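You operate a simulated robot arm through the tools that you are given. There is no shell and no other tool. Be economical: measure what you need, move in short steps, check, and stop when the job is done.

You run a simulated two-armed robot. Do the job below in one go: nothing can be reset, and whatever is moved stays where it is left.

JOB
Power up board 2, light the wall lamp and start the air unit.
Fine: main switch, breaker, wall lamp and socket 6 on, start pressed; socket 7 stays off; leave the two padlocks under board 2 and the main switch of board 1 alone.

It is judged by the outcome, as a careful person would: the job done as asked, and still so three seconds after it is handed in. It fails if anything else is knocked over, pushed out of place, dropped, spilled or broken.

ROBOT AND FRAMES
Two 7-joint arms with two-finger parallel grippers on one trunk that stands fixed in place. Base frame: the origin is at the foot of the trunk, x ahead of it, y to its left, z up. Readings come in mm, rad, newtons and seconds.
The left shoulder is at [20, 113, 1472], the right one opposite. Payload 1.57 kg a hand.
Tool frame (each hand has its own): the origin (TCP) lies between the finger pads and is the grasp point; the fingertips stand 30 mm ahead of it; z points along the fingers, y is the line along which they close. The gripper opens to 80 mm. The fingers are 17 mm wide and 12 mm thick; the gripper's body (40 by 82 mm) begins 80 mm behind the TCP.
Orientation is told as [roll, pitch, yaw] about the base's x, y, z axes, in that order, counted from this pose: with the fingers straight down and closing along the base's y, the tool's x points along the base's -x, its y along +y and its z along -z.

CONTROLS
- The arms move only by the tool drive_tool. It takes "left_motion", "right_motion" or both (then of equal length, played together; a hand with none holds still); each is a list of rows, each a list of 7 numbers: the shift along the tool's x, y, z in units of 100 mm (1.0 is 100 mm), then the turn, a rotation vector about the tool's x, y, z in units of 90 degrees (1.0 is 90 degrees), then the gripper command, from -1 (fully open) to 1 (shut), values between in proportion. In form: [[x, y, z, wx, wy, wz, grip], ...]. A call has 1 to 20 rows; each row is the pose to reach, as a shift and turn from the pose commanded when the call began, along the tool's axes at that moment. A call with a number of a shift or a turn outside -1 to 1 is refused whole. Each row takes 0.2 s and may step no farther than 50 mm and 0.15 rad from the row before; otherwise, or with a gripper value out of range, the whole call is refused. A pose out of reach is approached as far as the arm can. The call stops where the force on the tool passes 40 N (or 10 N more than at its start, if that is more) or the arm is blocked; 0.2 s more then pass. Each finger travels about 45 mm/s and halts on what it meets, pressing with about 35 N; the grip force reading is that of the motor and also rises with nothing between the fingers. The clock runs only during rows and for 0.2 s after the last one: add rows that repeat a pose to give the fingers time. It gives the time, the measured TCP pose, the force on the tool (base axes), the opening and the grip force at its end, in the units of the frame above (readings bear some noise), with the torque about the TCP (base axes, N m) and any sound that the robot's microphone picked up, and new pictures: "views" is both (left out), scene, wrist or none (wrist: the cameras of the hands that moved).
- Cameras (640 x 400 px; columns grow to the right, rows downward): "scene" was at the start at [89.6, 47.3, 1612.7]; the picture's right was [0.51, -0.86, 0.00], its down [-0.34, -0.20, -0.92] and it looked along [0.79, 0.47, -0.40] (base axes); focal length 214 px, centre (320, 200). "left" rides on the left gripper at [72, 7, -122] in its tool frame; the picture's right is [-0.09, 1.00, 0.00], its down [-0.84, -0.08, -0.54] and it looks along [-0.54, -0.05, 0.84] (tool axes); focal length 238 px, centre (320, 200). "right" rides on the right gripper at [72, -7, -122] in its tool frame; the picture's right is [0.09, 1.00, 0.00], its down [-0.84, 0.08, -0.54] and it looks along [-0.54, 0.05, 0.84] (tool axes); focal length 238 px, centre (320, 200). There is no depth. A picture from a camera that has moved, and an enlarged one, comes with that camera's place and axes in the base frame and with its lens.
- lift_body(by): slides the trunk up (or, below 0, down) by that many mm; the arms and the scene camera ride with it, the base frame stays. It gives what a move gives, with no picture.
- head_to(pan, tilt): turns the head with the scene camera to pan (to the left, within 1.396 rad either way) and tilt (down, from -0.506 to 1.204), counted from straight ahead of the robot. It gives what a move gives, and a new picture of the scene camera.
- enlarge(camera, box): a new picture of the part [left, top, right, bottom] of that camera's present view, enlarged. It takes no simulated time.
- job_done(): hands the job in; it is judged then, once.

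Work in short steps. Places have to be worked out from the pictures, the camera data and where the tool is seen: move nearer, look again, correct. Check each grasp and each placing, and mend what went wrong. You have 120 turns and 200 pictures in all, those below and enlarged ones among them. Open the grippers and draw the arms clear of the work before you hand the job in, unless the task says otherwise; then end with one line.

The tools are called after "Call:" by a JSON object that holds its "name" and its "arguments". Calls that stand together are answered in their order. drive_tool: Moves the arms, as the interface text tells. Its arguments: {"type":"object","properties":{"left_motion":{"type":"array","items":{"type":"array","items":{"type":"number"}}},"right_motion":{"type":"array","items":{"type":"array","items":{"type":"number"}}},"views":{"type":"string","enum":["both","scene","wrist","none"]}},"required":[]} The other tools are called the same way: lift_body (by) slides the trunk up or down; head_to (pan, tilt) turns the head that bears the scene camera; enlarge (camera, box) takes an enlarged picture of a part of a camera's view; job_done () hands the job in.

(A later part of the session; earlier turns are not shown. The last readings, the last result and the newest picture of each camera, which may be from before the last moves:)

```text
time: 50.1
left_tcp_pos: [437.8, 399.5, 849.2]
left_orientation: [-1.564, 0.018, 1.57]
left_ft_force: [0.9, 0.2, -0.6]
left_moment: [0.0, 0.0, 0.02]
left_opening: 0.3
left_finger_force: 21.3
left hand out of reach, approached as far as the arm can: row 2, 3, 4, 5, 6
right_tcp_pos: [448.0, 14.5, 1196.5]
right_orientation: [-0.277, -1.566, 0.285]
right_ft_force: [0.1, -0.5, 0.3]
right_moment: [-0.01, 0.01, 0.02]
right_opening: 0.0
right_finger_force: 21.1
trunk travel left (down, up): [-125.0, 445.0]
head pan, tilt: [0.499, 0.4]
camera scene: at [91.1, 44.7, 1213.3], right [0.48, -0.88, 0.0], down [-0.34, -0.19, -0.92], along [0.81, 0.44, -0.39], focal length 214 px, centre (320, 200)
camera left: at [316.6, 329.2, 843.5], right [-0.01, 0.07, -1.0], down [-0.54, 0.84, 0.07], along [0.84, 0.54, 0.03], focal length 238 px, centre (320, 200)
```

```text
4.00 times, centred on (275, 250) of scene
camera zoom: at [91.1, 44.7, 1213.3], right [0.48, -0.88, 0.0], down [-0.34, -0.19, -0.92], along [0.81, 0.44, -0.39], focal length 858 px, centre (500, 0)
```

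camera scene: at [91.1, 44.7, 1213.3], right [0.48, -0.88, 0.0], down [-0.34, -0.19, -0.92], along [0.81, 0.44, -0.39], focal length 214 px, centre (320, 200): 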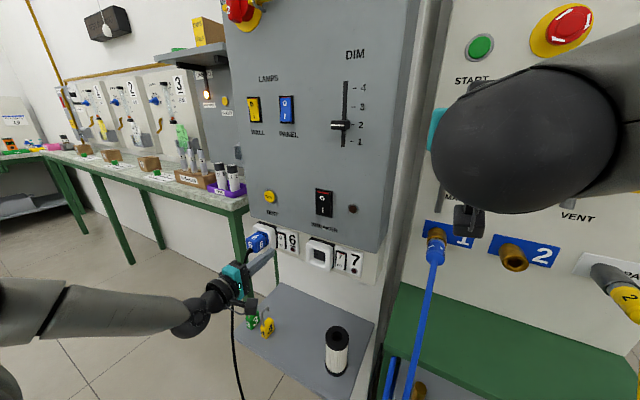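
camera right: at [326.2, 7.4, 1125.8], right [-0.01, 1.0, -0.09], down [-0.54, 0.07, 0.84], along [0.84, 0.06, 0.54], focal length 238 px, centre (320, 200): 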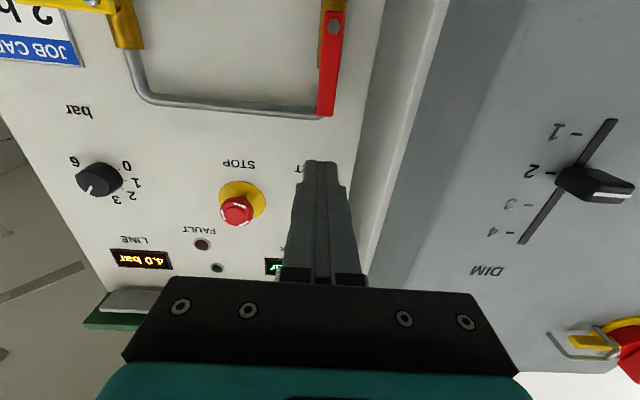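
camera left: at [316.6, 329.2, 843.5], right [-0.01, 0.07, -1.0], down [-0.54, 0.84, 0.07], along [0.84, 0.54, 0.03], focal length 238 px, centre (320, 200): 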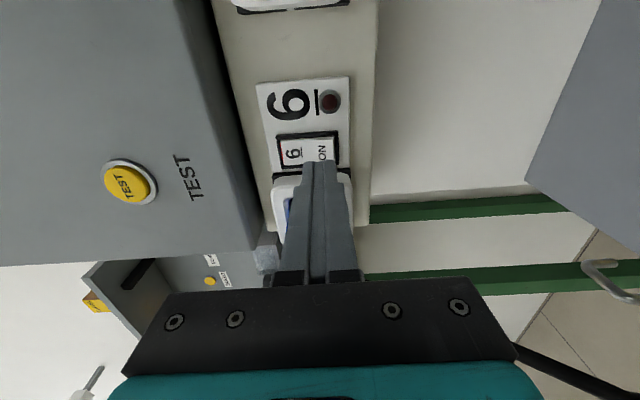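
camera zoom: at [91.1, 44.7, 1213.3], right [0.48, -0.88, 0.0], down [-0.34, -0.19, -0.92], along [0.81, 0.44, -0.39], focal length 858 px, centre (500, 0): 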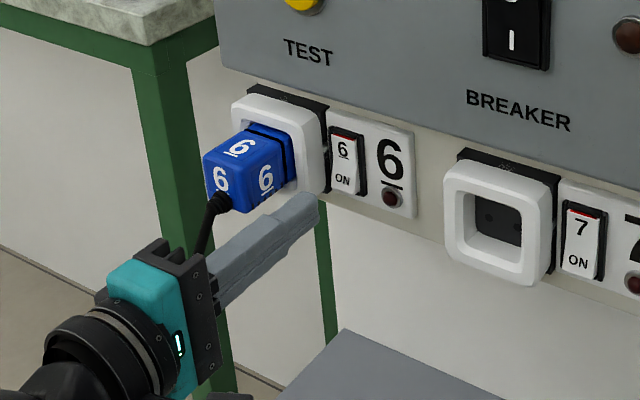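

The arm is stretched out. I back off and up 85 mm, lower the trunk 85 mm, so it ends at the same height with more reach.

Call:
{"name": "drive_tool", "arguments": {"left_motion": [[0, 0, -0.2, 0, 0, 0, 1], [0, 0, -0.45, 0, 0, 0, 1], [0, -0.2, -0.65, 0, 0, 0, 1], [0, -0.45, -0.65, 0, 0, 0, 1], [0, -0.65, -0.65, 0, 0, 0, 1], [0, -0.85, -0.65, 0, 0, 0, 1]], "views": "none"}}

Call:
{"name": "lift_body", "arguments": {"by": -85}}

Call:
{"name": "drive_tool", "arguments": {"left_motion": [[0, 0, 0.2, 0, 0, 0, 1], [0, 0, 0.4, 0, 0, 0, 1], [0, 0, 0.55, 0, 0, 0, 1], [0, 0, 0.55, 0, 0, 0, 1]]}}

Call:
{"name": "enlarge", "arguments": {"camera": "left", "box": [240, 80, 440, 220]}}

```text
time: 51.5
left_tcp_pos: [373.7, 401.5, 934.1]
left_orientation: [-1.563, 0.018, 1.571]
left_ft_force: [0.2, -0.2, -0.1]
left_moment: [-0.04, 0.01, -0.02]
left_opening: 0.1
left_finger_force: 21.6
right_tcp_pos: [447.9, 15.0, 1196.3]
right_orientation: [-0.237, -1.566, 0.244]
right_ft_force: [-0.4, -0.4, 0.0]
right_moment: [0.01, -0.03, 0.01]
right_opening: 0.1
right_finger_force: 21.3
trunk travel left (down, up): [-125.0, 445.0]
head pan, tilt: [0.499, 0.4]
```

```text
time: 52.7
left_tcp_pos: [373.4, 400.5, 850.0]
left_orientation: [-1.564, 0.016, 1.569]
left_ft_force: [0.8, 0.3, 0.0]
left_moment: [0.0, -0.02, 0.01]
left_opening: 0.0
left_finger_force: 21.4
right_tcp_pos: [449.0, 14.8, 1110.7]
right_orientation: [-0.264, -1.567, 0.273]
right_ft_force: [0.1, -0.6, -0.3]
right_moment: [0.03, 0.02, 0.02]
right_opening: 0.1
right_finger_force: 21.9
trunk travel left (down, up): [-40.0, 530.0]
head pan, tilt: [0.499, 0.4]
```

```text
time: 53.7
left_tcp_pos: [428.0, 401.8, 847.9]
left_orientation: [-1.562, 0.018, 1.571]
left_ft_force: [0.5, 0.0, 0.7]
left_moment: [0.03, 0.0, -0.01]
left_opening: 0.1
left_finger_force: 21.5
right_tcp_pos: [449.4, 15.9, 1112.3]
right_orientation: [-0.284, -1.564, 0.291]
right_ft_force: [0.2, -0.5, -0.5]
right_moment: [0.02, 0.01, 0.0]
right_opening: 0.2
right_finger_force: 20.8
trunk travel left (down, up): [-40.0, 530.0]
head pan, tilt: [0.499, 0.4]
camera scene: at [91.2, 44.8, 1128.3], right [0.48, -0.88, 0.0], down [-0.34, -0.19, -0.92], along [0.81, 0.44, -0.39], focal length 214 px, centre (320, 200)
camera left: at [307.1, 331.8, 843.5], right [-0.01, 0.07, -1.0], down [-0.54, 0.84, 0.07], along [0.84, 0.54, 0.03], focal length 238 px, centre (320, 200)
```

scene: 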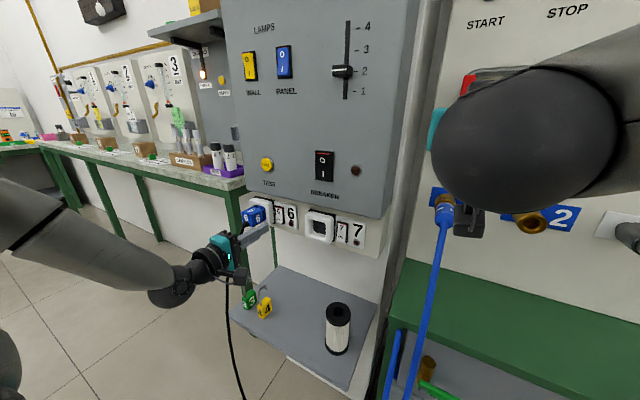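
left: 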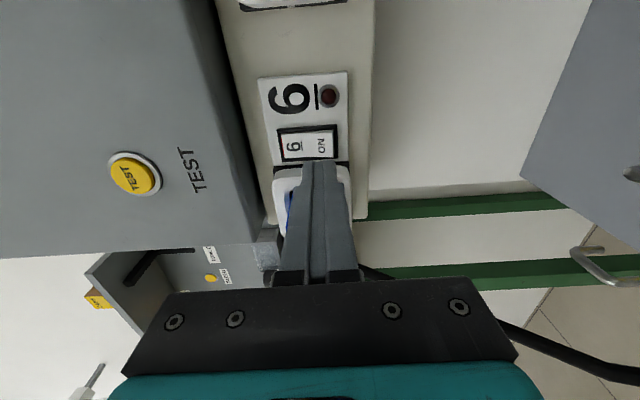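

```text
2.86 times, centred on (340, 150) of left
camera zoom: at [307.1, 331.8, 843.5], right [-0.01, 0.07, -1.0], down [-0.54, 0.84, 0.07], along [0.84, 0.54, 0.03], focal length 681 px, centre (263, 343)
```

zoom: 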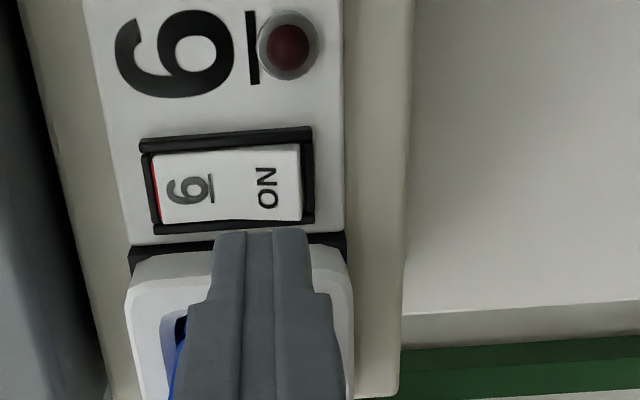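

Aligned again, now with reach in hand. I shift 4 mm right and push forward.

Call:
{"name": "drive_tool", "arguments": {"left_motion": [[0.04, 0.0, 0.1, 0, 0, 0, 1], [0.04, 0.0, 0.2, 0, 0, 0, 1], [0.04, 0.0, 0.25, 0, 0, 0, 1], [0.04, 0.0, 0.29, 0, 0, 0, 1], [0.04, 0.0, 0.33, 0, 0, 0, 1], [0.04, 0.0, 0.37, 0, 0, 0, 1], [0.04, 0.0, 0.41, 0, 0, 0, 1]]}}

Call:
{"name": "enlarge", "arguments": {"camera": "left", "box": [240, 80, 440, 220]}}

```text
time: 55.3
left_tcp_pos: [440.7, 398.4, 849.8]
left_orientation: [-1.562, 0.018, 1.569]
left_ft_force: [0.3, -0.4, 0.5]
left_moment: [0.0, -0.02, 0.03]
left_opening: 0.0
left_finger_force: 21.3
left hand out of reach, approached as far as the arm can: row 2, 3, 4, 5, 6, 7
right_tcp_pos: [447.7, 16.4, 1111.4]
right_orientation: [-0.275, -1.566, 0.281]
right_ft_force: [-0.7, 0.2, 0.0]
right_moment: [0.0, 0.04, -0.05]
right_opening: 0.0
right_finger_force: 21.3
trunk travel left (down, up): [-40.0, 530.0]
head pan, tilt: [0.499, 0.4]
camera scene: at [91.1, 44.7, 1128.3], right [0.48, -0.88, 0.0], down [-0.34, -0.19, -0.92], along [0.81, 0.44, -0.39], focal length 214 px, centre (320, 200)
camera left: at [319.0, 328.7, 843.9], right [-0.01, 0.07, -1.0], down [-0.54, 0.84, 0.07], along [0.84, 0.54, 0.03], focal length 238 px, centre (320, 200)
```

scene: 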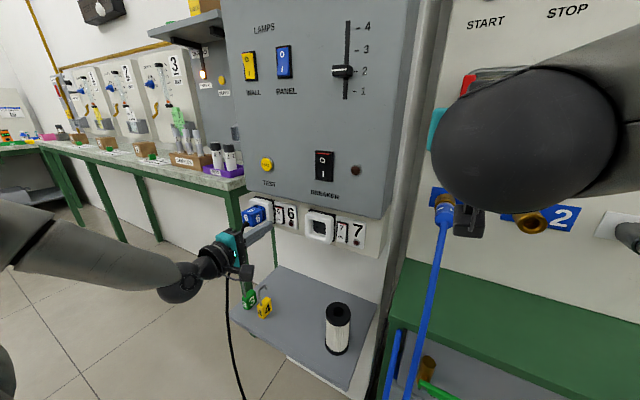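
left: 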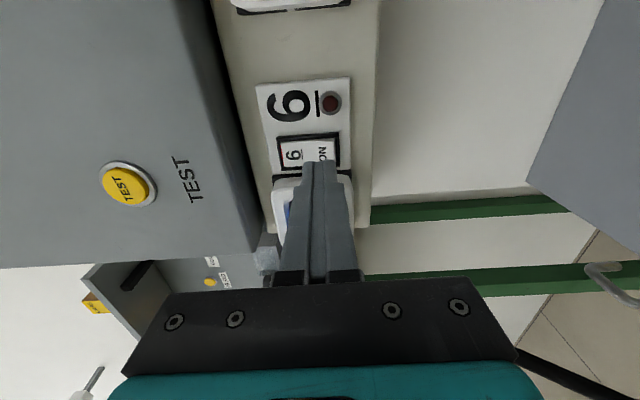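

```text
2.86 times, centred on (340, 150) of left
camera zoom: at [319.0, 328.7, 843.9], right [-0.01, 0.07, -1.0], down [-0.54, 0.84, 0.07], along [0.84, 0.54, 0.03], focal length 681 px, centre (263, 343)
```

zoom: 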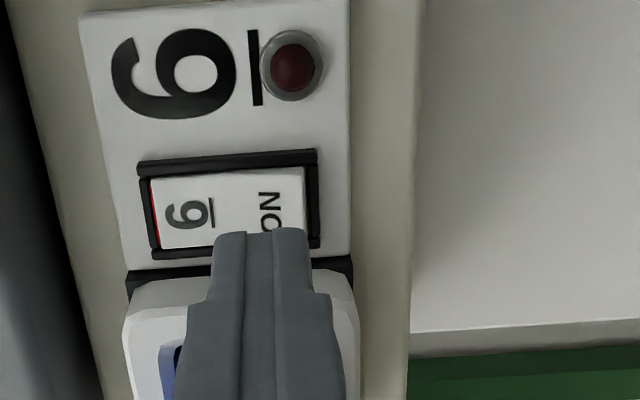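

Same x limit again, so it's a wrist limit, not stretch. I try with the tool yawed 15° to the left (hand further from the plug too) and advance gently.

Call:
{"name": "drive_tool", "arguments": {"left_motion": [[0.0, 0.0, -0.2, 0, 0, 0, 1], [0.04, 0.0, -0.2, 0, -0.08, 0, 1], [0.075, 0.0, -0.2, 0, -0.16, 0, 1], [0.075, 0.02, 0.0, 0, -0.16, 0, 1], [0.075, 0.02, 0.1, 0, -0.16, 0, 1], [0.075, 0.02, 0.17, 0, -0.16, 0, 1], [0.075, 0.02, 0.22, 0, -0.16, 0, 1], [0.075, 0.02, 0.27, 0, -0.16, 0, 1]], "views": "wrist"}}

```text
time: 57.1
left_tcp_pos: [417.8, 408.7, 840.3]
left_orientation: [-1.56, 0.015, 1.82]
left_ft_force: [0.5, 0.1, -0.4]
left_moment: [0.0, 0.03, -0.01]
left_opening: 0.1
left_finger_force: 21.1
left hand out of reach, approached as far as the arm can: row 3, 4, 5, 6, 7, 8
right_tcp_pos: [448.8, 16.5, 1110.2]
right_orientation: [-0.291, -1.566, 0.3]
right_ft_force: [-0.4, 0.1, 0.8]
right_moment: [0.0, -0.02, 0.0]
right_opening: 0.0
right_finger_force: 21.6
trunk travel left (down, up): [-40.0, 530.0]
head pan, tilt: [0.499, 0.4]
camera left: at [317.2, 310.2, 835.8], right [-0.03, 0.07, -1.0], down [-0.73, 0.68, 0.07], along [0.68, 0.73, 0.03], focal length 238 px, centre (320, 200)
```

left: 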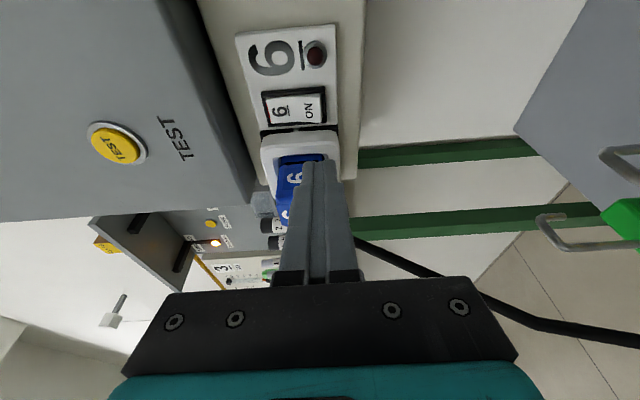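

Yawing left makes it worse and puts the tip near the plug, so I stop there. The right arm, yawed left, comes naturally from the other side; I first pull the left hand straight back, then up and left out of the way.

Call:
{"name": "drive_tool", "arguments": {"left_motion": [[0, 0, -0.2, 0, 0, 0, 1], [0, 0, -0.45, 0, 0, 0, 1], [0, 0, -0.7, 0, 0, 0, 1], [0, -0.25, -0.8, 0, 0, 0, 1], [-0.1, -0.5, -0.8, 0, 0, 0, 1], [-0.3, -0.7, -0.8, 0, 0, 0, 1], [-0.5, -0.9, -0.8, 0, 0, 0, 1], [-0.7, -1.0, -0.8, 0, 0, 0, 1], [-0.7, -1.0, -0.8, 0, 0, 0, 1]], "views": "scene"}}

```text
time: 59.1
left_tcp_pos: [321.2, 461.8, 941.7]
left_orientation: [-1.558, 0.015, 1.821]
left_ft_force: [0.7, 0.4, 0.5]
left_moment: [-0.02, 0.02, 0.02]
left_opening: 0.3
left_finger_force: 21.0
left hand out of reach, approached as far as the arm can: row 5
right_tcp_pos: [448.2, 15.2, 1111.6]
right_orientation: [-0.283, -1.565, 0.293]
right_ft_force: [0.7, 0.2, -0.7]
right_moment: [0.02, -0.02, -0.02]
right_opening: 0.0
right_finger_force: 21.2
trunk travel left (down, up): [-40.0, 530.0]
head pan, tilt: [0.499, 0.4]
camera scene: at [91.1, 44.8, 1128.3], right [0.48, -0.88, 0.0], down [-0.34, -0.19, -0.92], along [0.81, 0.44, -0.39], focal length 214 px, centre (320, 200)
```

scene: 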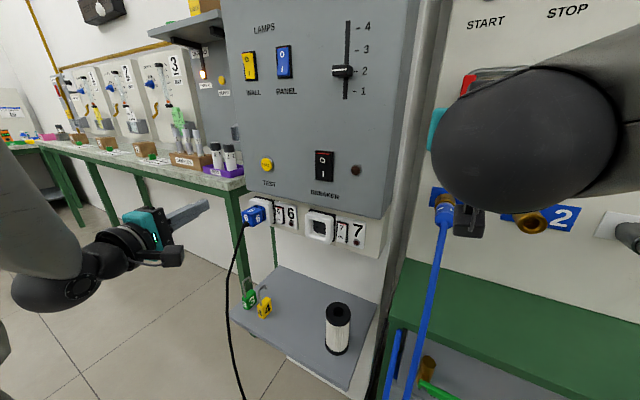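

The socket area is clear. I bring the right hand down and left while yawing it 36° to the left.

Call:
{"name": "drive_tool", "arguments": {"right_motion": [[0.15, 0.15, -0.1, -0.07, 0, 0, 1], [0.3, 0.3, -0.18, -0.14, 0, 0, 1], [0.5, 0.5, -0.18, -0.21, 0, 0, 1], [0.7, 0.7, -0.18, -0.28, 0, 0, 1], [0.85, 0.85, -0.18, -0.35, 0, 0, 1], [1.0, 1.0, -0.18, -0.4, 0, 0, 1], [1.0, 1.0, -0.18, -0.4, 0, 0, 1]], "views": "none"}}

```text
time: 60.7
left_tcp_pos: [321.7, 461.0, 941.0]
left_orientation: [-1.559, 0.015, 1.82]
left_ft_force: [0.7, -0.3, -0.1]
left_moment: [0.0, 0.0, 0.01]
left_opening: 0.0
left_finger_force: 21.0
right_tcp_pos: [416.6, 99.3, 1037.4]
right_orientation: [0.598, -1.511, 0.016]
right_ft_force: [1.2, -0.4, 0.2]
right_moment: [-0.01, 0.01, 0.01]
right_opening: 0.2
right_finger_force: 21.1
right hand out of reach, approached as far as the arm can: row 5, 6, 7
trunk travel left (down, up): [-40.0, 530.0]
head pan, tilt: [0.499, 0.4]
```

It's folded near its shoulder; moving farther left should open it. I continue left and down.

Call:
{"name": "drive_tool", "arguments": {"right_motion": [[0, 0.2, 0.12, 0, 0, 0, 1], [0, 0.4, 0.24, 0, 0, 0, 1], [0.2, 0.6, 0.35, 0, 0, 0, 1], [0.4, 0.83, 0.47, 0, 0, 0, 1], [0.6, 0.83, 0.47, 0, 0, 0, 1], [0.8, 0.83, 0.47, 0, 0, 0, 1]]}}

```text
time: 62.1
left_tcp_pos: [321.1, 460.0, 940.2]
left_orientation: [-1.558, 0.017, 1.819]
left_ft_force: [-0.1, -1.1, -0.3]
left_moment: [-0.01, -0.01, 0.03]
left_opening: 0.4
left_finger_force: 21.2
right_tcp_pos: [399.7, 195.6, 959.3]
right_orientation: [0.579, -1.508, 0.038]
right_ft_force: [-0.4, 0.1, 0.0]
right_moment: [0.01, 0.01, 0.0]
right_opening: 0.0
right_finger_force: 20.7
trunk travel left (down, up): [-40.0, 530.0]
head pan, tilt: [0.499, 0.4]
camera scene: at [91.1, 44.7, 1128.3], right [0.48, -0.88, 0.0], down [-0.34, -0.19, -0.92], along [0.81, 0.44, -0.39], focal length 214 px, centre (320, 200)
camera right: at [300.2, 118.4, 893.0], right [-0.58, 0.81, -0.06], down [-0.44, -0.25, 0.87], along [0.69, 0.53, 0.5], focal length 238 px, centre (320, 200)
```

scene: 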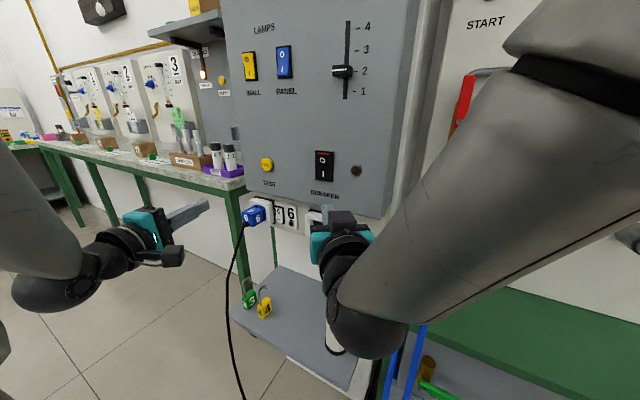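
right: 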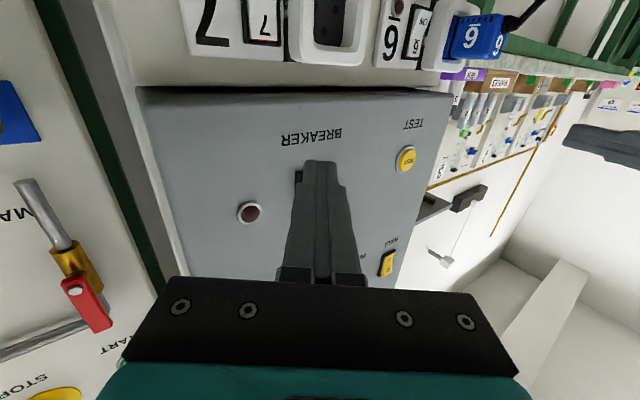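

This works. I go on left and down toward z≈860 while rolling the hand -90° (narrow side horizontal), keeping the tip about 40 mm clear of the sockets.

Call:
{"name": "drive_tool", "arguments": {"right_motion": [[0.08, 0.05, 0.0, 0, 0, -0.09, 1], [0.16, 0.1, 0.03, 0, 0, -0.18, 1], [0.24, 0.16, 0.06, 0, 0, -0.27, 1], [0.32, 0.22, 0.1, 0, 0, -0.36, 1], [0.4, 0.28, 0.14, 0, 0, -0.45, 1], [0.48, 0.35, 0.18, 0, 0, -0.54, 1], [0.56, 0.42, 0.22, 0, 0, -0.63, 1], [0.64, 0.5, 0.26, 0, 0, -0.72, 1], [0.72, 0.58, 0.3, 0, 0, -0.81, 1], [0.8, 0.65, 0.34, 0, 0, -0.9, 1], [0.87, 0.72, 0.38, 0, 0, -0.95, 1], [0.95, 0.79, 0.42, 0, 0, -1.0, 1]]}}

```text
time: 64.7
left_tcp_pos: [320.6, 459.8, 940.5]
left_orientation: [-1.558, 0.016, 1.821]
left_ft_force: [0.1, -0.7, -0.5]
left_moment: [0.02, 0.02, -0.01]
left_opening: 0.1
left_finger_force: 21.4
right_tcp_pos: [380.2, 265.0, 901.6]
right_orientation: [-1.502, -0.032, 2.175]
right_ft_force: [-0.5, -0.6, -0.3]
right_moment: [-0.01, 0.0, 0.01]
right_opening: 0.3
right_finger_force: 21.1
right hand out of reach, approached as far as the arm can: row 7, 8, 9, 10, 11, 12
trunk travel left (down, up): [-40.0, 530.0]
head pan, tilt: [0.499, 0.4]
camera scene: at [91.2, 44.7, 1128.3], right [0.48, -0.88, 0.0], down [-0.34, -0.19, -0.92], along [0.81, 0.44, -0.39], focal length 214 px, centre (320, 200)
camera right: at [320.1, 136.5, 914.9], right [-0.02, -0.09, -1.0], down [-0.93, 0.38, -0.01], along [0.38, 0.92, -0.09], focal length 238 px, centre (320, 200)
```

scene: 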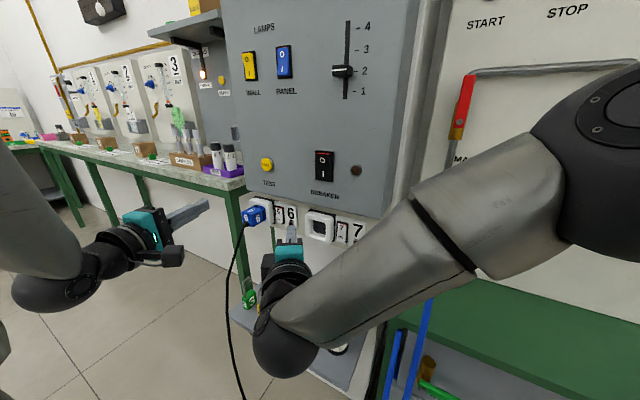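
right: 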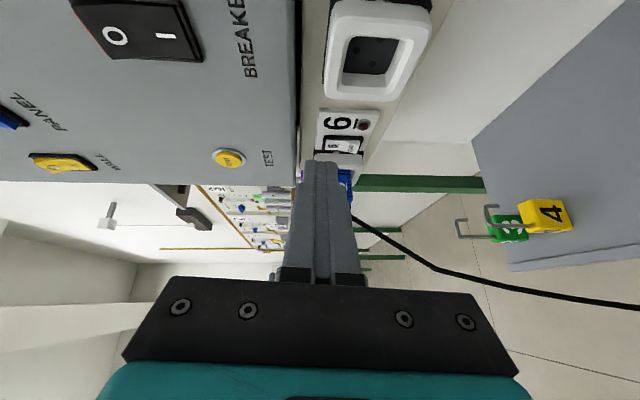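

The roll is done. I continue left and down toward a standoff at about TCP (400, 355, 857).

Call:
{"name": "drive_tool", "arguments": {"right_motion": [[-0.12, 0.05, 0.14, 0, 0, 0, 1], [-0.25, 0.1, 0.27, 0, 0, 0, 1], [-0.37, 0.2, 0.4, 0, 0, 0, 1], [-0.5, 0.3, 0.54, 0, 0, 0, 1], [-0.62, 0.4, 0.68, 0, 0, 0, 1], [-0.62, 0.45, 0.68, 0, 0, 0, 1]]}}

```text
time: 66.1
left_tcp_pos: [322.0, 460.5, 941.1]
left_orientation: [-1.558, 0.015, 1.82]
left_ft_force: [0.4, -0.2, 0.1]
left_moment: [-0.03, 0.0, -0.04]
left_opening: 0.0
left_finger_force: 21.6
right_tcp_pos: [390.5, 296.0, 925.1]
right_orientation: [-1.513, -0.035, 2.182]
right_ft_force: [-0.2, 0.4, 0.2]
right_moment: [0.0, 0.0, 0.03]
right_opening: 0.0
right_finger_force: 21.7
right hand out of reach, approached as far as the arm can: row 1, 2, 3, 4, 5, 6
trunk travel left (down, up): [-40.0, 530.0]
head pan, tilt: [0.499, 0.4]
camera scene: at [91.1, 44.7, 1128.3], right [0.48, -0.88, 0.0], down [-0.34, -0.19, -0.92], along [0.81, 0.44, -0.39], focal length 214 px, centre (320, 200)
camera right: at [332.1, 167.3, 934.7], right [-0.01, -0.08, -1.0], down [-0.93, 0.37, -0.02], along [0.37, 0.93, -0.08], focal length 238 px, centre (320, 200)
```

scene: 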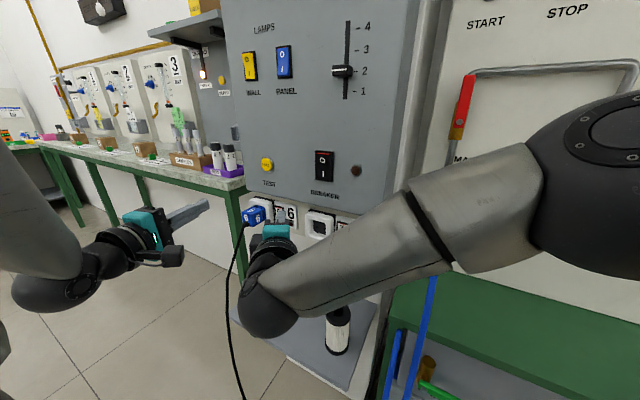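
right: 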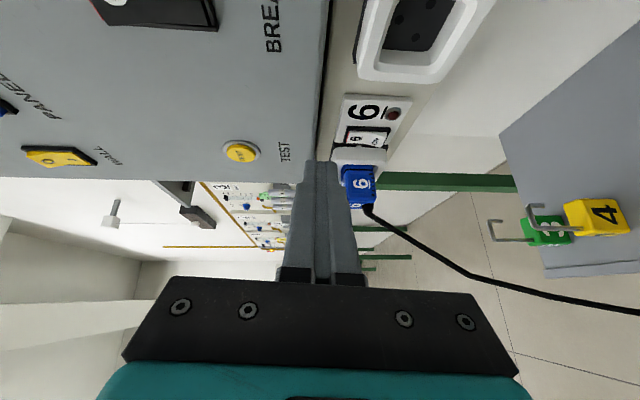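

The rolled wrist hits its limits on this arm too. New plan: left hand unrolled, fingers slightly open so that only its left finger (12 mm) presses the rocker. I withdraw and unroll the right hand while unrolling the left.

Call:
{"name": "drive_tool", "arguments": {"left_motion": [[0, 0, 0, 0, 0, 0.09, 1], [0, 0, 0, 0, 0, 0.18, 1], [0, 0, 0, 0, 0, 0.27, 1], [0, 0, 0, 0, 0, 0.36, 1], [0, 0, 0, 0, 0, 0.45, 1], [0, 0, 0, 0, 0, 0.54, 1], [0, 0, 0, 0, 0, 0.63, 1], [0, 0, 0, 0, 0, 0.72, 1], [0, 0, 0, 0, 0, 0.81, 1], [0, 0, 0, 0, 0, 0.9, 1], [0, 0, 0, 0, 0, 0.95, 1], [0, 0, 0, 0, 0, 1.0, 1]], "right_motion": [[0.05, -0.05, -0.07, 0, 0, 0.09, 1], [0.1, -0.1, -0.14, 0, 0, 0.18, 1], [0.15, -0.15, -0.2, 0, 0, 0.27, 1], [0.2, -0.2, -0.27, 0, 0, 0.36, 1], [0.25, -0.25, -0.33, 0, 0, 0.45, 1], [0.3, -0.3, -0.4, 0, 0, 0.54, 1], [0.35, -0.35, -0.46, 0, 0, 0.63, 1], [0.4, -0.4, -0.53, 0, 0, 0.72, 1], [0.45, -0.45, -0.6, 0, 0, 0.81, 1], [0.5, -0.5, -0.66, 0, 0, 0.9, 1], [0.55, -0.55, -0.73, 0, 0, 0.95, 1], [0.6, -0.6, -0.79, 0, 0, 1.0, 1]], "views": "none"}}

Call:
{"name": "drive_tool", "arguments": {"left_motion": [[0, -0.1, 0.1, 0.08, 0, 0, 0.5], [0.1, -0.25, 0.2, 0.16, 0, 0, 0.5], [0.25, -0.4, 0.3, 0.16, 0, 0, 0.5], [0.4, -0.55, 0.4, 0.16, 0, 0, 0.5], [0.5, -0.65, 0.5, 0.16, 0, 0, 0.5], [0.6, -0.65, 0.6, 0.16, 0, 0, 0.5]]}}

```text
time: 68.7
left_tcp_pos: [321.7, 461.2, 942.5]
left_orientation: [-0.883, -1.553, 1.134]
left_ft_force: [0.5, 0.1, 0.0]
left_moment: [0.04, -0.01, -0.01]
left_opening: 0.0
left_finger_force: 21.4
right_tcp_pos: [364.1, 201.7, 986.0]
right_orientation: [0.626, -1.508, -0.012]
right_ft_force: [-0.5, -0.2, 0.5]
right_moment: [0.0, -0.01, 0.0]
right_opening: 0.0
right_finger_force: 21.7
trunk travel left (down, up): [-40.0, 530.0]
head pan, tilt: [0.499, 0.4]
```

```text
time: 70.1
left_tcp_pos: [395.8, 412.4, 881.0]
left_orientation: [-1.169, -1.552, 1.171]
left_ft_force: [-0.6, -0.9, 0.5]
left_moment: [-0.01, 0.02, 0.0]
left_opening: 20.0
left_finger_force: 0.1
right_tcp_pos: [364.8, 201.3, 987.2]
right_orientation: [0.597, -1.508, 0.019]
right_ft_force: [-0.4, -0.3, 0.4]
right_moment: [0.02, 0.0, 0.01]
right_opening: 0.2
right_finger_force: 21.1
trunk travel left (down, up): [-40.0, 530.0]
head pan, tilt: [0.499, 0.4]
camera scene: at [91.1, 44.7, 1128.3], right [0.48, -0.88, 0.0], down [-0.34, -0.19, -0.92], along [0.81, 0.44, -0.39], focal length 214 px, centre (320, 200)
camera left: at [274.1, 419.1, 809.2], right [0.0, 1.0, 0.07], down [-0.54, -0.06, 0.84], along [0.84, -0.04, 0.53], focal length 238 px, centre (320, 200)
```

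scene: 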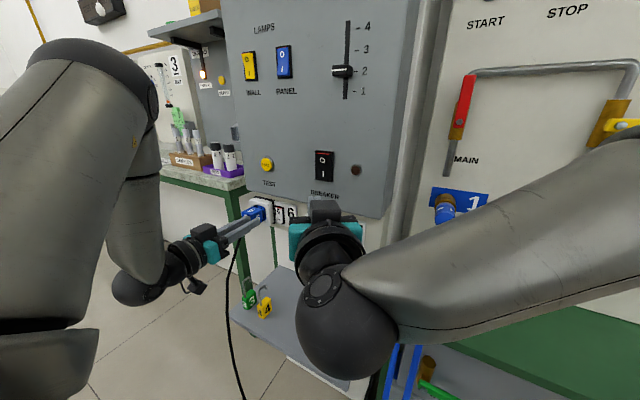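
left: 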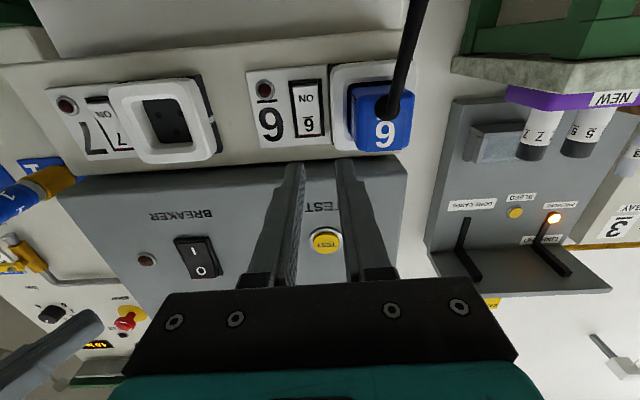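

Excellent view: ON end around (503, 402, 845), block 6's side near y 418. I shift right first to put the left finger (TCP+16 mm) at y≈402, then descend to z 846, staying back.

Call:
{"name": "drive_tool", "arguments": {"left_motion": [[0, -0.13, 0, 0, 0, 0, 0.5], [0, -0.265, 0, 0, 0, 0, 0.5], [0.18, -0.265, 0, 0, 0, 0, 0.5], [0.35, -0.265, 0, 0, 0, 0, 0.5], [0.35, -0.265, 0.2, 0, 0, 0, 0.5], [0.35, -0.265, 0.4, 0, 0, 0, 0.5], [0.35, -0.265, 0.4, 0, 0, 0, 0.5]]}}

Call:
{"name": "enlarge", "arguments": {"camera": "left", "box": [220, 60, 440, 200]}}

```text
time: 71.7
left_tcp_pos: [435.7, 385.8, 847.2]
left_orientation: [-1.181, -1.552, 1.178]
left_ft_force: [0.6, 0.4, -0.6]
left_moment: [0.02, 0.01, 0.01]
left_opening: 20.0
left_finger_force: 0.0
right_tcp_pos: [365.9, 201.9, 986.8]
right_orientation: [0.595, -1.508, 0.018]
right_ft_force: [-0.3, 0.8, 0.0]
right_moment: [-0.02, 0.02, 0.01]
right_opening: 0.0
right_finger_force: 21.2
trunk travel left (down, up): [-40.0, 530.0]
head pan, tilt: [0.499, 0.4]
camera scene: at [91.2, 44.7, 1128.3], right [0.48, -0.88, 0.0], down [-0.34, -0.19, -0.92], along [0.81, 0.44, -0.39], focal length 214 px, centre (320, 200)
camera left: at [314.4, 392.1, 775.3], right [0.0, 1.0, 0.07], down [-0.54, -0.06, 0.84], along [0.84, -0.04, 0.53], focal length 238 px, centre (320, 200)
```

scene: 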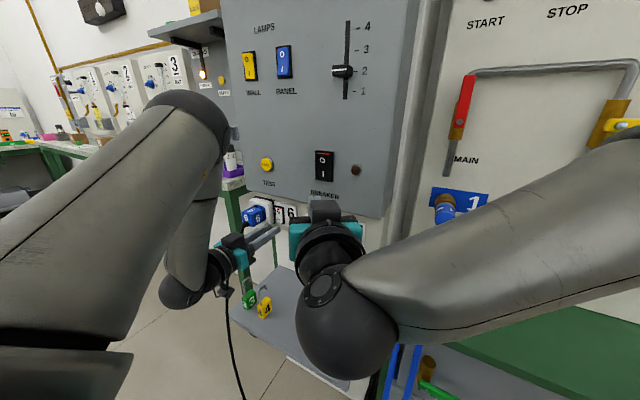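
left: 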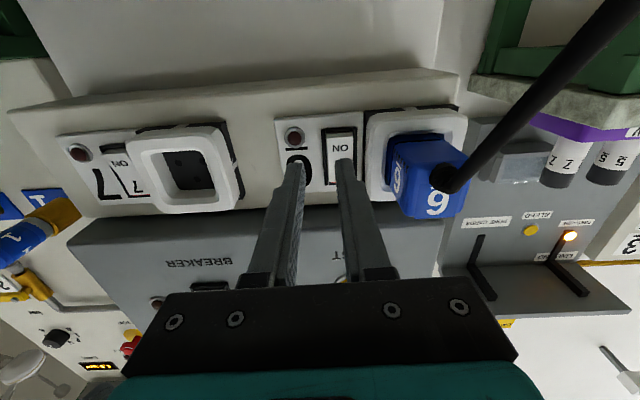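

```text
2.86 times, centred on (330, 130) of left
camera zoom: at [314.4, 392.1, 775.3], right [0.0, 1.0, 0.07], down [-0.54, -0.06, 0.84], along [0.84, -0.04, 0.53], focal length 681 px, centre (291, 400)
```

zoom: 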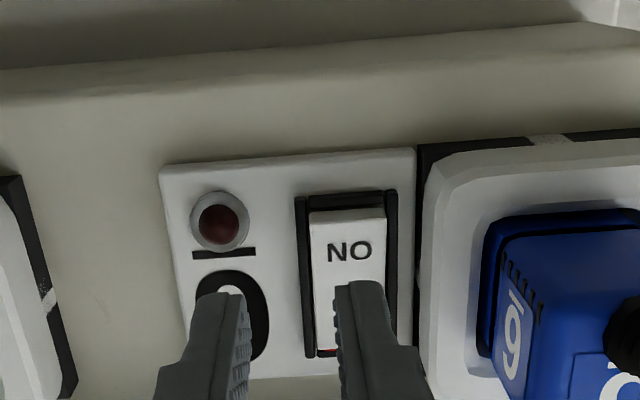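

The left finger lines up on the ON end. I lower 4 mm and push forward slowly up to the force stop.

Call:
{"name": "drive_tool", "arguments": {"left_motion": [[0.04, 0, 0.12, 0, 0, 0, 0.5], [0.04, 0, 0.22, 0, 0, 0, 0.5], [0.04, 0, 0.28, 0, 0, 0, 0.5], [0.04, 0, 0.32, 0, 0, 0, 0.5], [0.04, 0, 0.36, 0, 0, 0, 0.5], [0.04, 0, 0.39, 0, 0, 0, 0.5], [0.04, 0, 0.42, 0, 0, 0, 0.5], [0.04, 0, 0.45, 0, 0, 0, 0.5]], "views": "wrist"}}

Call:
{"name": "enlarge", "arguments": {"camera": "left", "box": [220, 60, 440, 200]}}

```text
time: 73.5
left_tcp_pos: [476.2, 384.4, 840.5]
left_orientation: [-1.057, -1.55, 1.062]
left_ft_force: [-35.0, -3.5, 0.3]
left_moment: [0.29, -0.3, 0.3]
left_opening: 16.8
left_finger_force: 0.0
right_tcp_pos: [361.9, 201.0, 988.4]
right_orientation: [0.602, -1.511, 0.014]
right_ft_force: [0.9, 0.5, 0.2]
right_moment: [0.05, -0.03, -0.03]
right_opening: 0.2
right_finger_force: 21.5
trunk travel left (down, up): [-40.0, 530.0]
head pan, tilt: [0.499, 0.4]
camera left: at [353.5, 391.1, 770.6], right [0.0, 1.0, 0.07], down [-0.53, -0.06, 0.84], along [0.85, -0.04, 0.53], focal length 238 px, centre (320, 200)
```

left: 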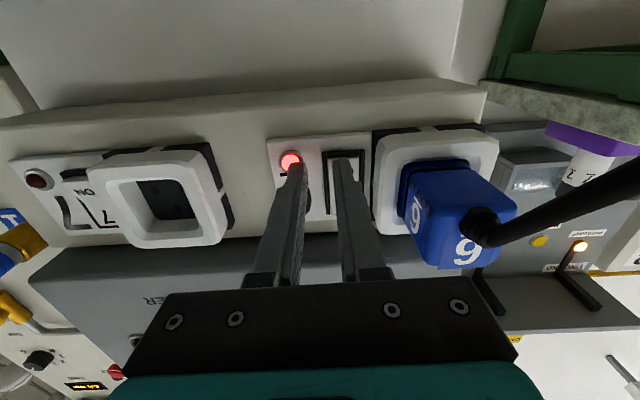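

```text
2.86 times, centred on (330, 130) of left
camera zoom: at [353.5, 391.1, 770.6], right [0.0, 1.0, 0.07], down [-0.53, -0.06, 0.84], along [0.85, -0.04, 0.53], focal length 681 px, centre (291, 400)
```

zoom: 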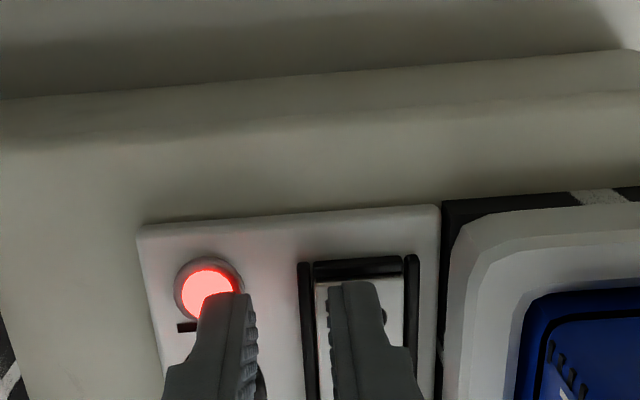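

Socket 6's lamp is lit. I withdraw straight back.

Call:
{"name": "drive_tool", "arguments": {"left_motion": [[0, 0, -0.15, 0, 0, 0, 0.5], [0, 0, -0.35, 0, 0, 0, 0.5], [0, 0, -0.55, 0, 0, 0, 0.5], [0, 0, -0.75, 0, 0, 0, 0.5], [0, 0, -0.95, 0, 0, 0, 0.5]]}}

Call:
{"name": "enlarge", "arguments": {"camera": "left", "box": [100, 50, 420, 250]}}

```text
time: 74.7
left_tcp_pos: [384.8, 382.9, 842.8]
left_orientation: [-1.208, -1.552, 1.208]
left_ft_force: [-0.5, 0.9, 0.1]
left_moment: [-0.01, -0.01, -0.01]
left_opening: 19.8
left_finger_force: 0.1
right_tcp_pos: [365.8, 201.6, 986.5]
right_orientation: [0.595, -1.508, 0.019]
right_ft_force: [0.4, 0.0, 0.4]
right_moment: [0.0, -0.01, -0.02]
right_opening: 0.0
right_finger_force: 21.2
trunk travel left (down, up): [-40.0, 530.0]
head pan, tilt: [0.499, 0.4]
camera scene: at [91.2, 44.7, 1128.3], right [0.48, -0.88, 0.0], down [-0.34, -0.19, -0.92], along [0.81, 0.44, -0.39], focal length 214 px, centre (320, 200)
camera left: at [263.6, 390.4, 770.4], right [0.0, 1.0, 0.07], down [-0.54, -0.06, 0.84], along [0.84, -0.04, 0.53], focal length 238 px, centre (320, 200)
```

scene: 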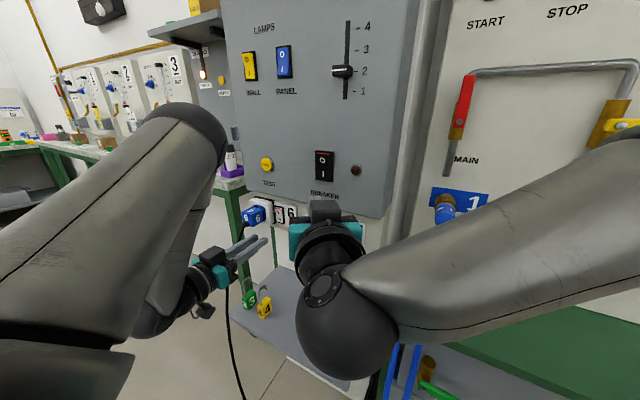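
left: 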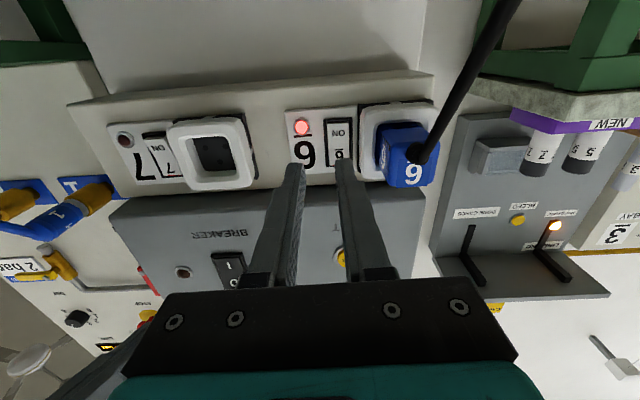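

```text
2.00 times, centred on (260, 150) of left
camera zoom: at [263.6, 390.4, 770.4], right [0.0, 1.0, 0.07], down [-0.54, -0.06, 0.84], along [0.84, -0.04, 0.53], focal length 477 px, centre (440, 300)
```

zoom: 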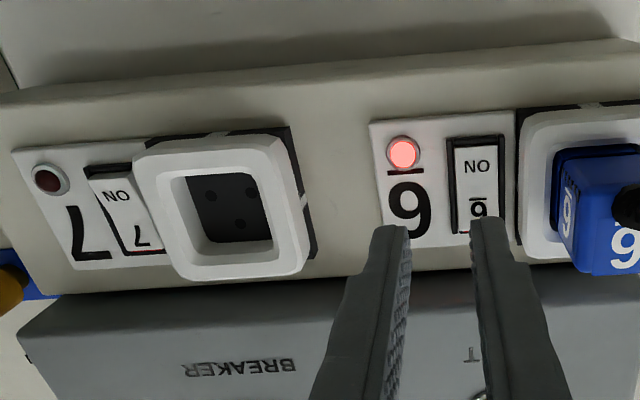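

Socket 6 is on, 7 still off. Now START: I raise the trunk 250 mm.

Call:
{"name": "lift_body", "arguments": {"by": 250}}

Call:
{"name": "drive_tool", "arguments": {"right_motion": [[0, -0.15, 0.05, 0.07, 0, 0, 1], [0, -0.3, 0.1, 0.14, 0, 0, 1], [0, -0.45, 0.1, 0.21, 0, 0, 1], [0, -0.6, 0.1, 0.28, 0, 0, 1], [0, -0.75, 0.1, 0.35, 0, 0, 1], [0, -0.95, 0.1, 0.39, 0, 0, 1]]}}

```text
time: 77.3
left_tcp_pos: [386.2, 382.8, 1091.8]
left_orientation: [-1.176, -1.552, 1.176]
left_ft_force: [0.3, 0.0, 0.8]
left_moment: [0.03, 0.0, -0.01]
left_opening: 19.7
left_finger_force: 0.1
right_tcp_pos: [365.3, 200.2, 1236.2]
right_orientation: [0.595, -1.507, 0.021]
right_ft_force: [-1.2, -1.0, 0.4]
right_moment: [0.0, -0.01, 0.02]
right_opening: 0.2
right_finger_force: 21.6
trunk travel left (down, up): [-290.0, 280.0]
head pan, tilt: [0.499, 0.4]
```

```text
time: 78.7
left_tcp_pos: [386.3, 383.2, 1091.3]
left_orientation: [-1.179, -1.551, 1.178]
left_ft_force: [0.5, 0.0, -0.2]
left_moment: [0.02, 0.03, -0.02]
left_opening: 19.9
left_finger_force: 0.1
right_tcp_pos: [427.5, 129.0, 1234.0]
right_orientation: [-0.019, -1.508, 0.02]
right_ft_force: [0.0, -0.1, 0.1]
right_moment: [0.01, 0.02, -0.03]
right_opening: 0.2
right_finger_force: 21.4
trunk travel left (down, up): [-290.0, 280.0]
head pan, tilt: [0.499, 0.4]
camera scene: at [91.2, 44.6, 1378.3], right [0.48, -0.88, 0.0], down [-0.34, -0.19, -0.92], along [0.81, 0.44, -0.39], focal length 214 px, centre (320, 200)
camera right: at [300.9, 122.4, 1168.6], right [-0.01, 1.0, -0.09], down [-0.49, 0.08, 0.87], along [0.87, 0.05, 0.49], focal length 238 px, centre (320, 200)
```

scene: 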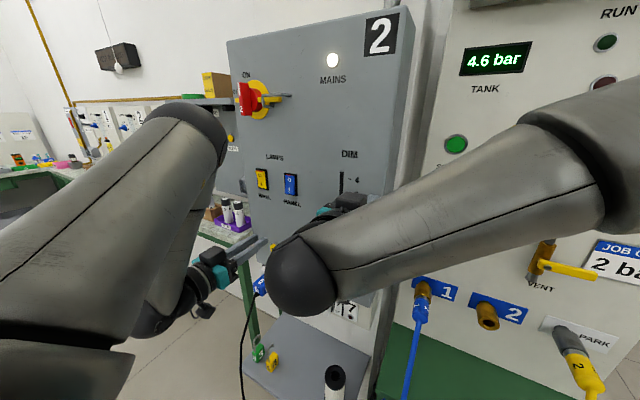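
right: 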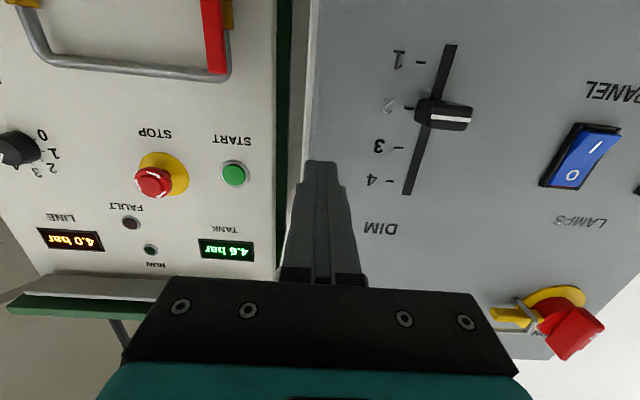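

START is at about (615, 16, 1312). I move the right hand onto that line, correcting the slight pitch error, tip still ~120 mm away.

Call:
{"name": "drive_tool", "arguments": {"right_motion": [[-0.15, -0.19, 0.05, 0, -0.02, 0, 1], [-0.3, -0.38, 0.1, 0, -0.04, 0, 1], [-0.45, -0.57, 0.15, 0, -0.04, 0, 1], [-0.6, -0.76, 0.2, 0, -0.04, 0, 1], [-0.78, -0.95, 0.25, 0, -0.04, 0, 1], [-0.78, -1.0, 0.3, 0, -0.04, 0, 1], [-0.78, -1.0, 0.3, 0, -0.04, 0, 1]]}}

```text
time: 80.3
left_tcp_pos: [385.4, 383.5, 1092.0]
left_orientation: [-1.183, -1.553, 1.183]
left_ft_force: [0.0, -0.5, 1.2]
left_moment: [0.04, 0.01, -0.01]
left_opening: 20.1
left_finger_force: 0.0
right_tcp_pos: [461.8, 29.0, 1307.9]
right_orientation: [-2.127, -1.57, 2.133]
right_ft_force: [0.8, 0.4, 1.1]
right_moment: [0.02, -0.01, 0.01]
right_opening: 0.0
right_finger_force: 21.0
trunk travel left (down, up): [-290.0, 280.0]
head pan, tilt: [0.499, 0.4]
camera scene: at [91.1, 44.7, 1378.3], right [0.48, -0.88, 0.0], down [-0.34, -0.19, -0.92], along [0.81, 0.44, -0.39], focal length 214 px, centre (320, 200)
camera right: at [339.9, 21.9, 1236.4], right [0.0, 1.0, -0.09], down [-0.54, 0.08, 0.84], along [0.84, 0.05, 0.54], focal length 238 px, centre (320, 200)
```

scene: 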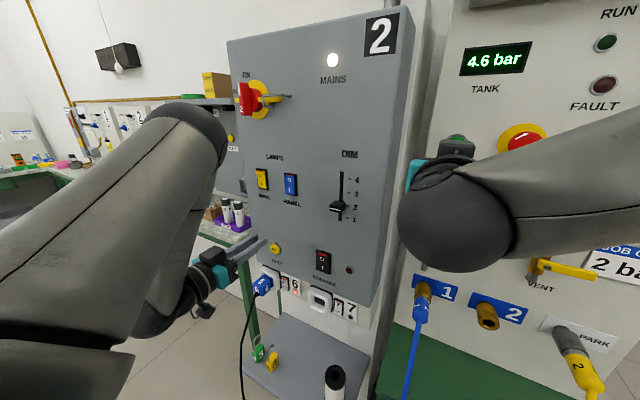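
right: 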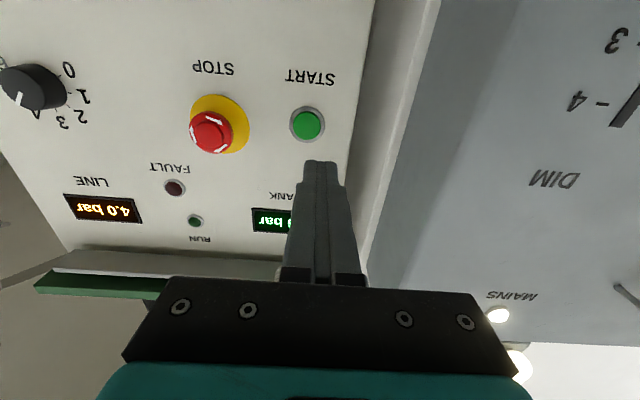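

START refined to (614, 14, 1312). I shift 15 mm right, 4 mm up and advance 85 mm.

Call:
{"name": "drive_tool", "arguments": {"right_motion": [[-0.04, -0.15, 0.1, 0, 0, 0, 1], [-0.04, -0.15, 0.35, 0, 0, 0, 1], [-0.04, -0.15, 0.6, 0, 0, 0, 1], [-0.04, -0.15, 0.85, 0, 0, 0, 1], [-0.04, -0.15, 0.85, 0, 0, 0, 1]], "views": "wrist"}}

Call:
{"name": "enlarge", "arguments": {"camera": "right", "box": [220, 80, 420, 220]}}

```text
time: 81.5
left_tcp_pos: [385.8, 383.0, 1090.8]
left_orientation: [-1.185, -1.552, 1.186]
left_ft_force: [0.0, -0.1, 0.0]
left_moment: [0.0, 0.01, -0.01]
left_opening: 19.9
left_finger_force: 0.1
right_tcp_pos: [546.0, 14.5, 1313.8]
right_orientation: [-1.823, -1.569, 1.826]
right_ft_force: [0.9, 0.2, 0.0]
right_moment: [0.01, 0.0, -0.01]
right_opening: 0.0
right_finger_force: 21.4
trunk travel left (down, up): [-290.0, 280.0]
head pan, tilt: [0.499, 0.4]
camera right: at [424.7, 7.5, 1241.0], right [0.0, 1.0, -0.09], down [-0.54, 0.08, 0.84], along [0.84, 0.05, 0.54], focal length 238 px, centre (320, 200)
```

right: 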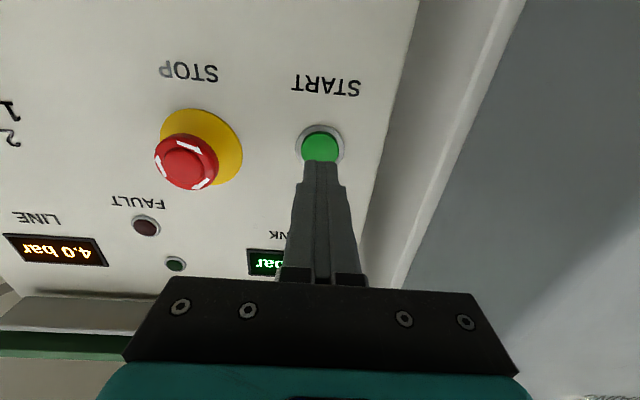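

```text
2.86 times, centred on (320, 150) of right
camera zoom: at [424.7, 7.5, 1241.0], right [0.0, 1.0, -0.09], down [-0.54, 0.08, 0.84], along [0.84, 0.05, 0.54], focal length 681 px, centre (320, 343)
```

zoom: 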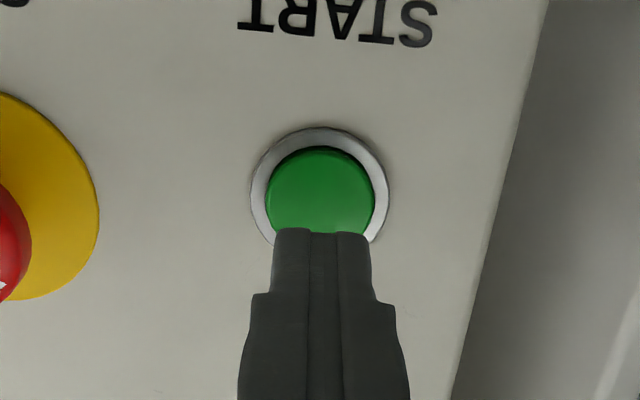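

Well lined up. I press START with fine steps.

Call:
{"name": "drive_tool", "arguments": {"right_motion": [[0.02, 0, 0.15, 0, 0, 0, 1], [0.02, 0, 0.25, 0, 0, 0, 1], [0.02, 0, 0.31, 0, 0, 0, 1], [0.02, 0, 0.35, 0, 0, 0, 1], [0.02, 0, 0.39, 0, 0, 0, 1], [0.02, 0, 0.43, 0, 0, 0, 1], [0.02, 0, 0.47, 0, 0, 0, 1]], "views": "wrist"}}

```text
time: 83.1
left_tcp_pos: [382.5, 382.0, 1093.3]
left_orientation: [-1.34, -1.556, 1.339]
left_ft_force: [-0.1, -0.2, -0.5]
left_moment: [-0.02, 0.01, 0.04]
left_opening: 20.0
left_finger_force: 0.2
right_tcp_pos: [589.6, 16.0, 1311.3]
right_orientation: [-1.347, -1.568, 1.353]
right_ft_force: [-26.7, -4.9, -5.5]
right_moment: [0.13, 0.2, -0.21]
right_opening: 0.0
right_finger_force: 21.1
trunk travel left (down, up): [-290.0, 280.0]
head pan, tilt: [0.499, 0.4]
heard: click
camera right: at [467.8, 8.1, 1239.9], right [0.0, 1.0, -0.09], down [-0.54, 0.08, 0.84], along [0.84, 0.05, 0.54], focal length 238 px, centre (320, 200)
```

right: 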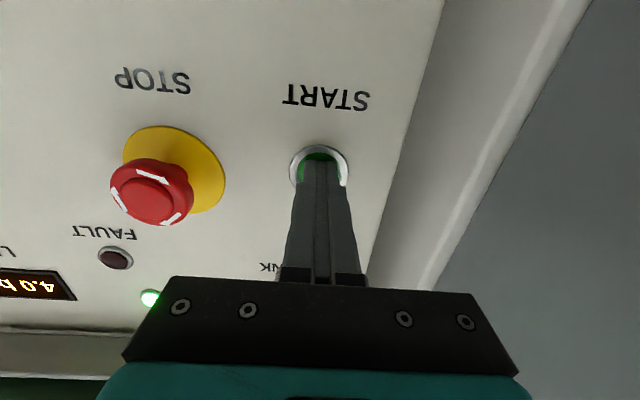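

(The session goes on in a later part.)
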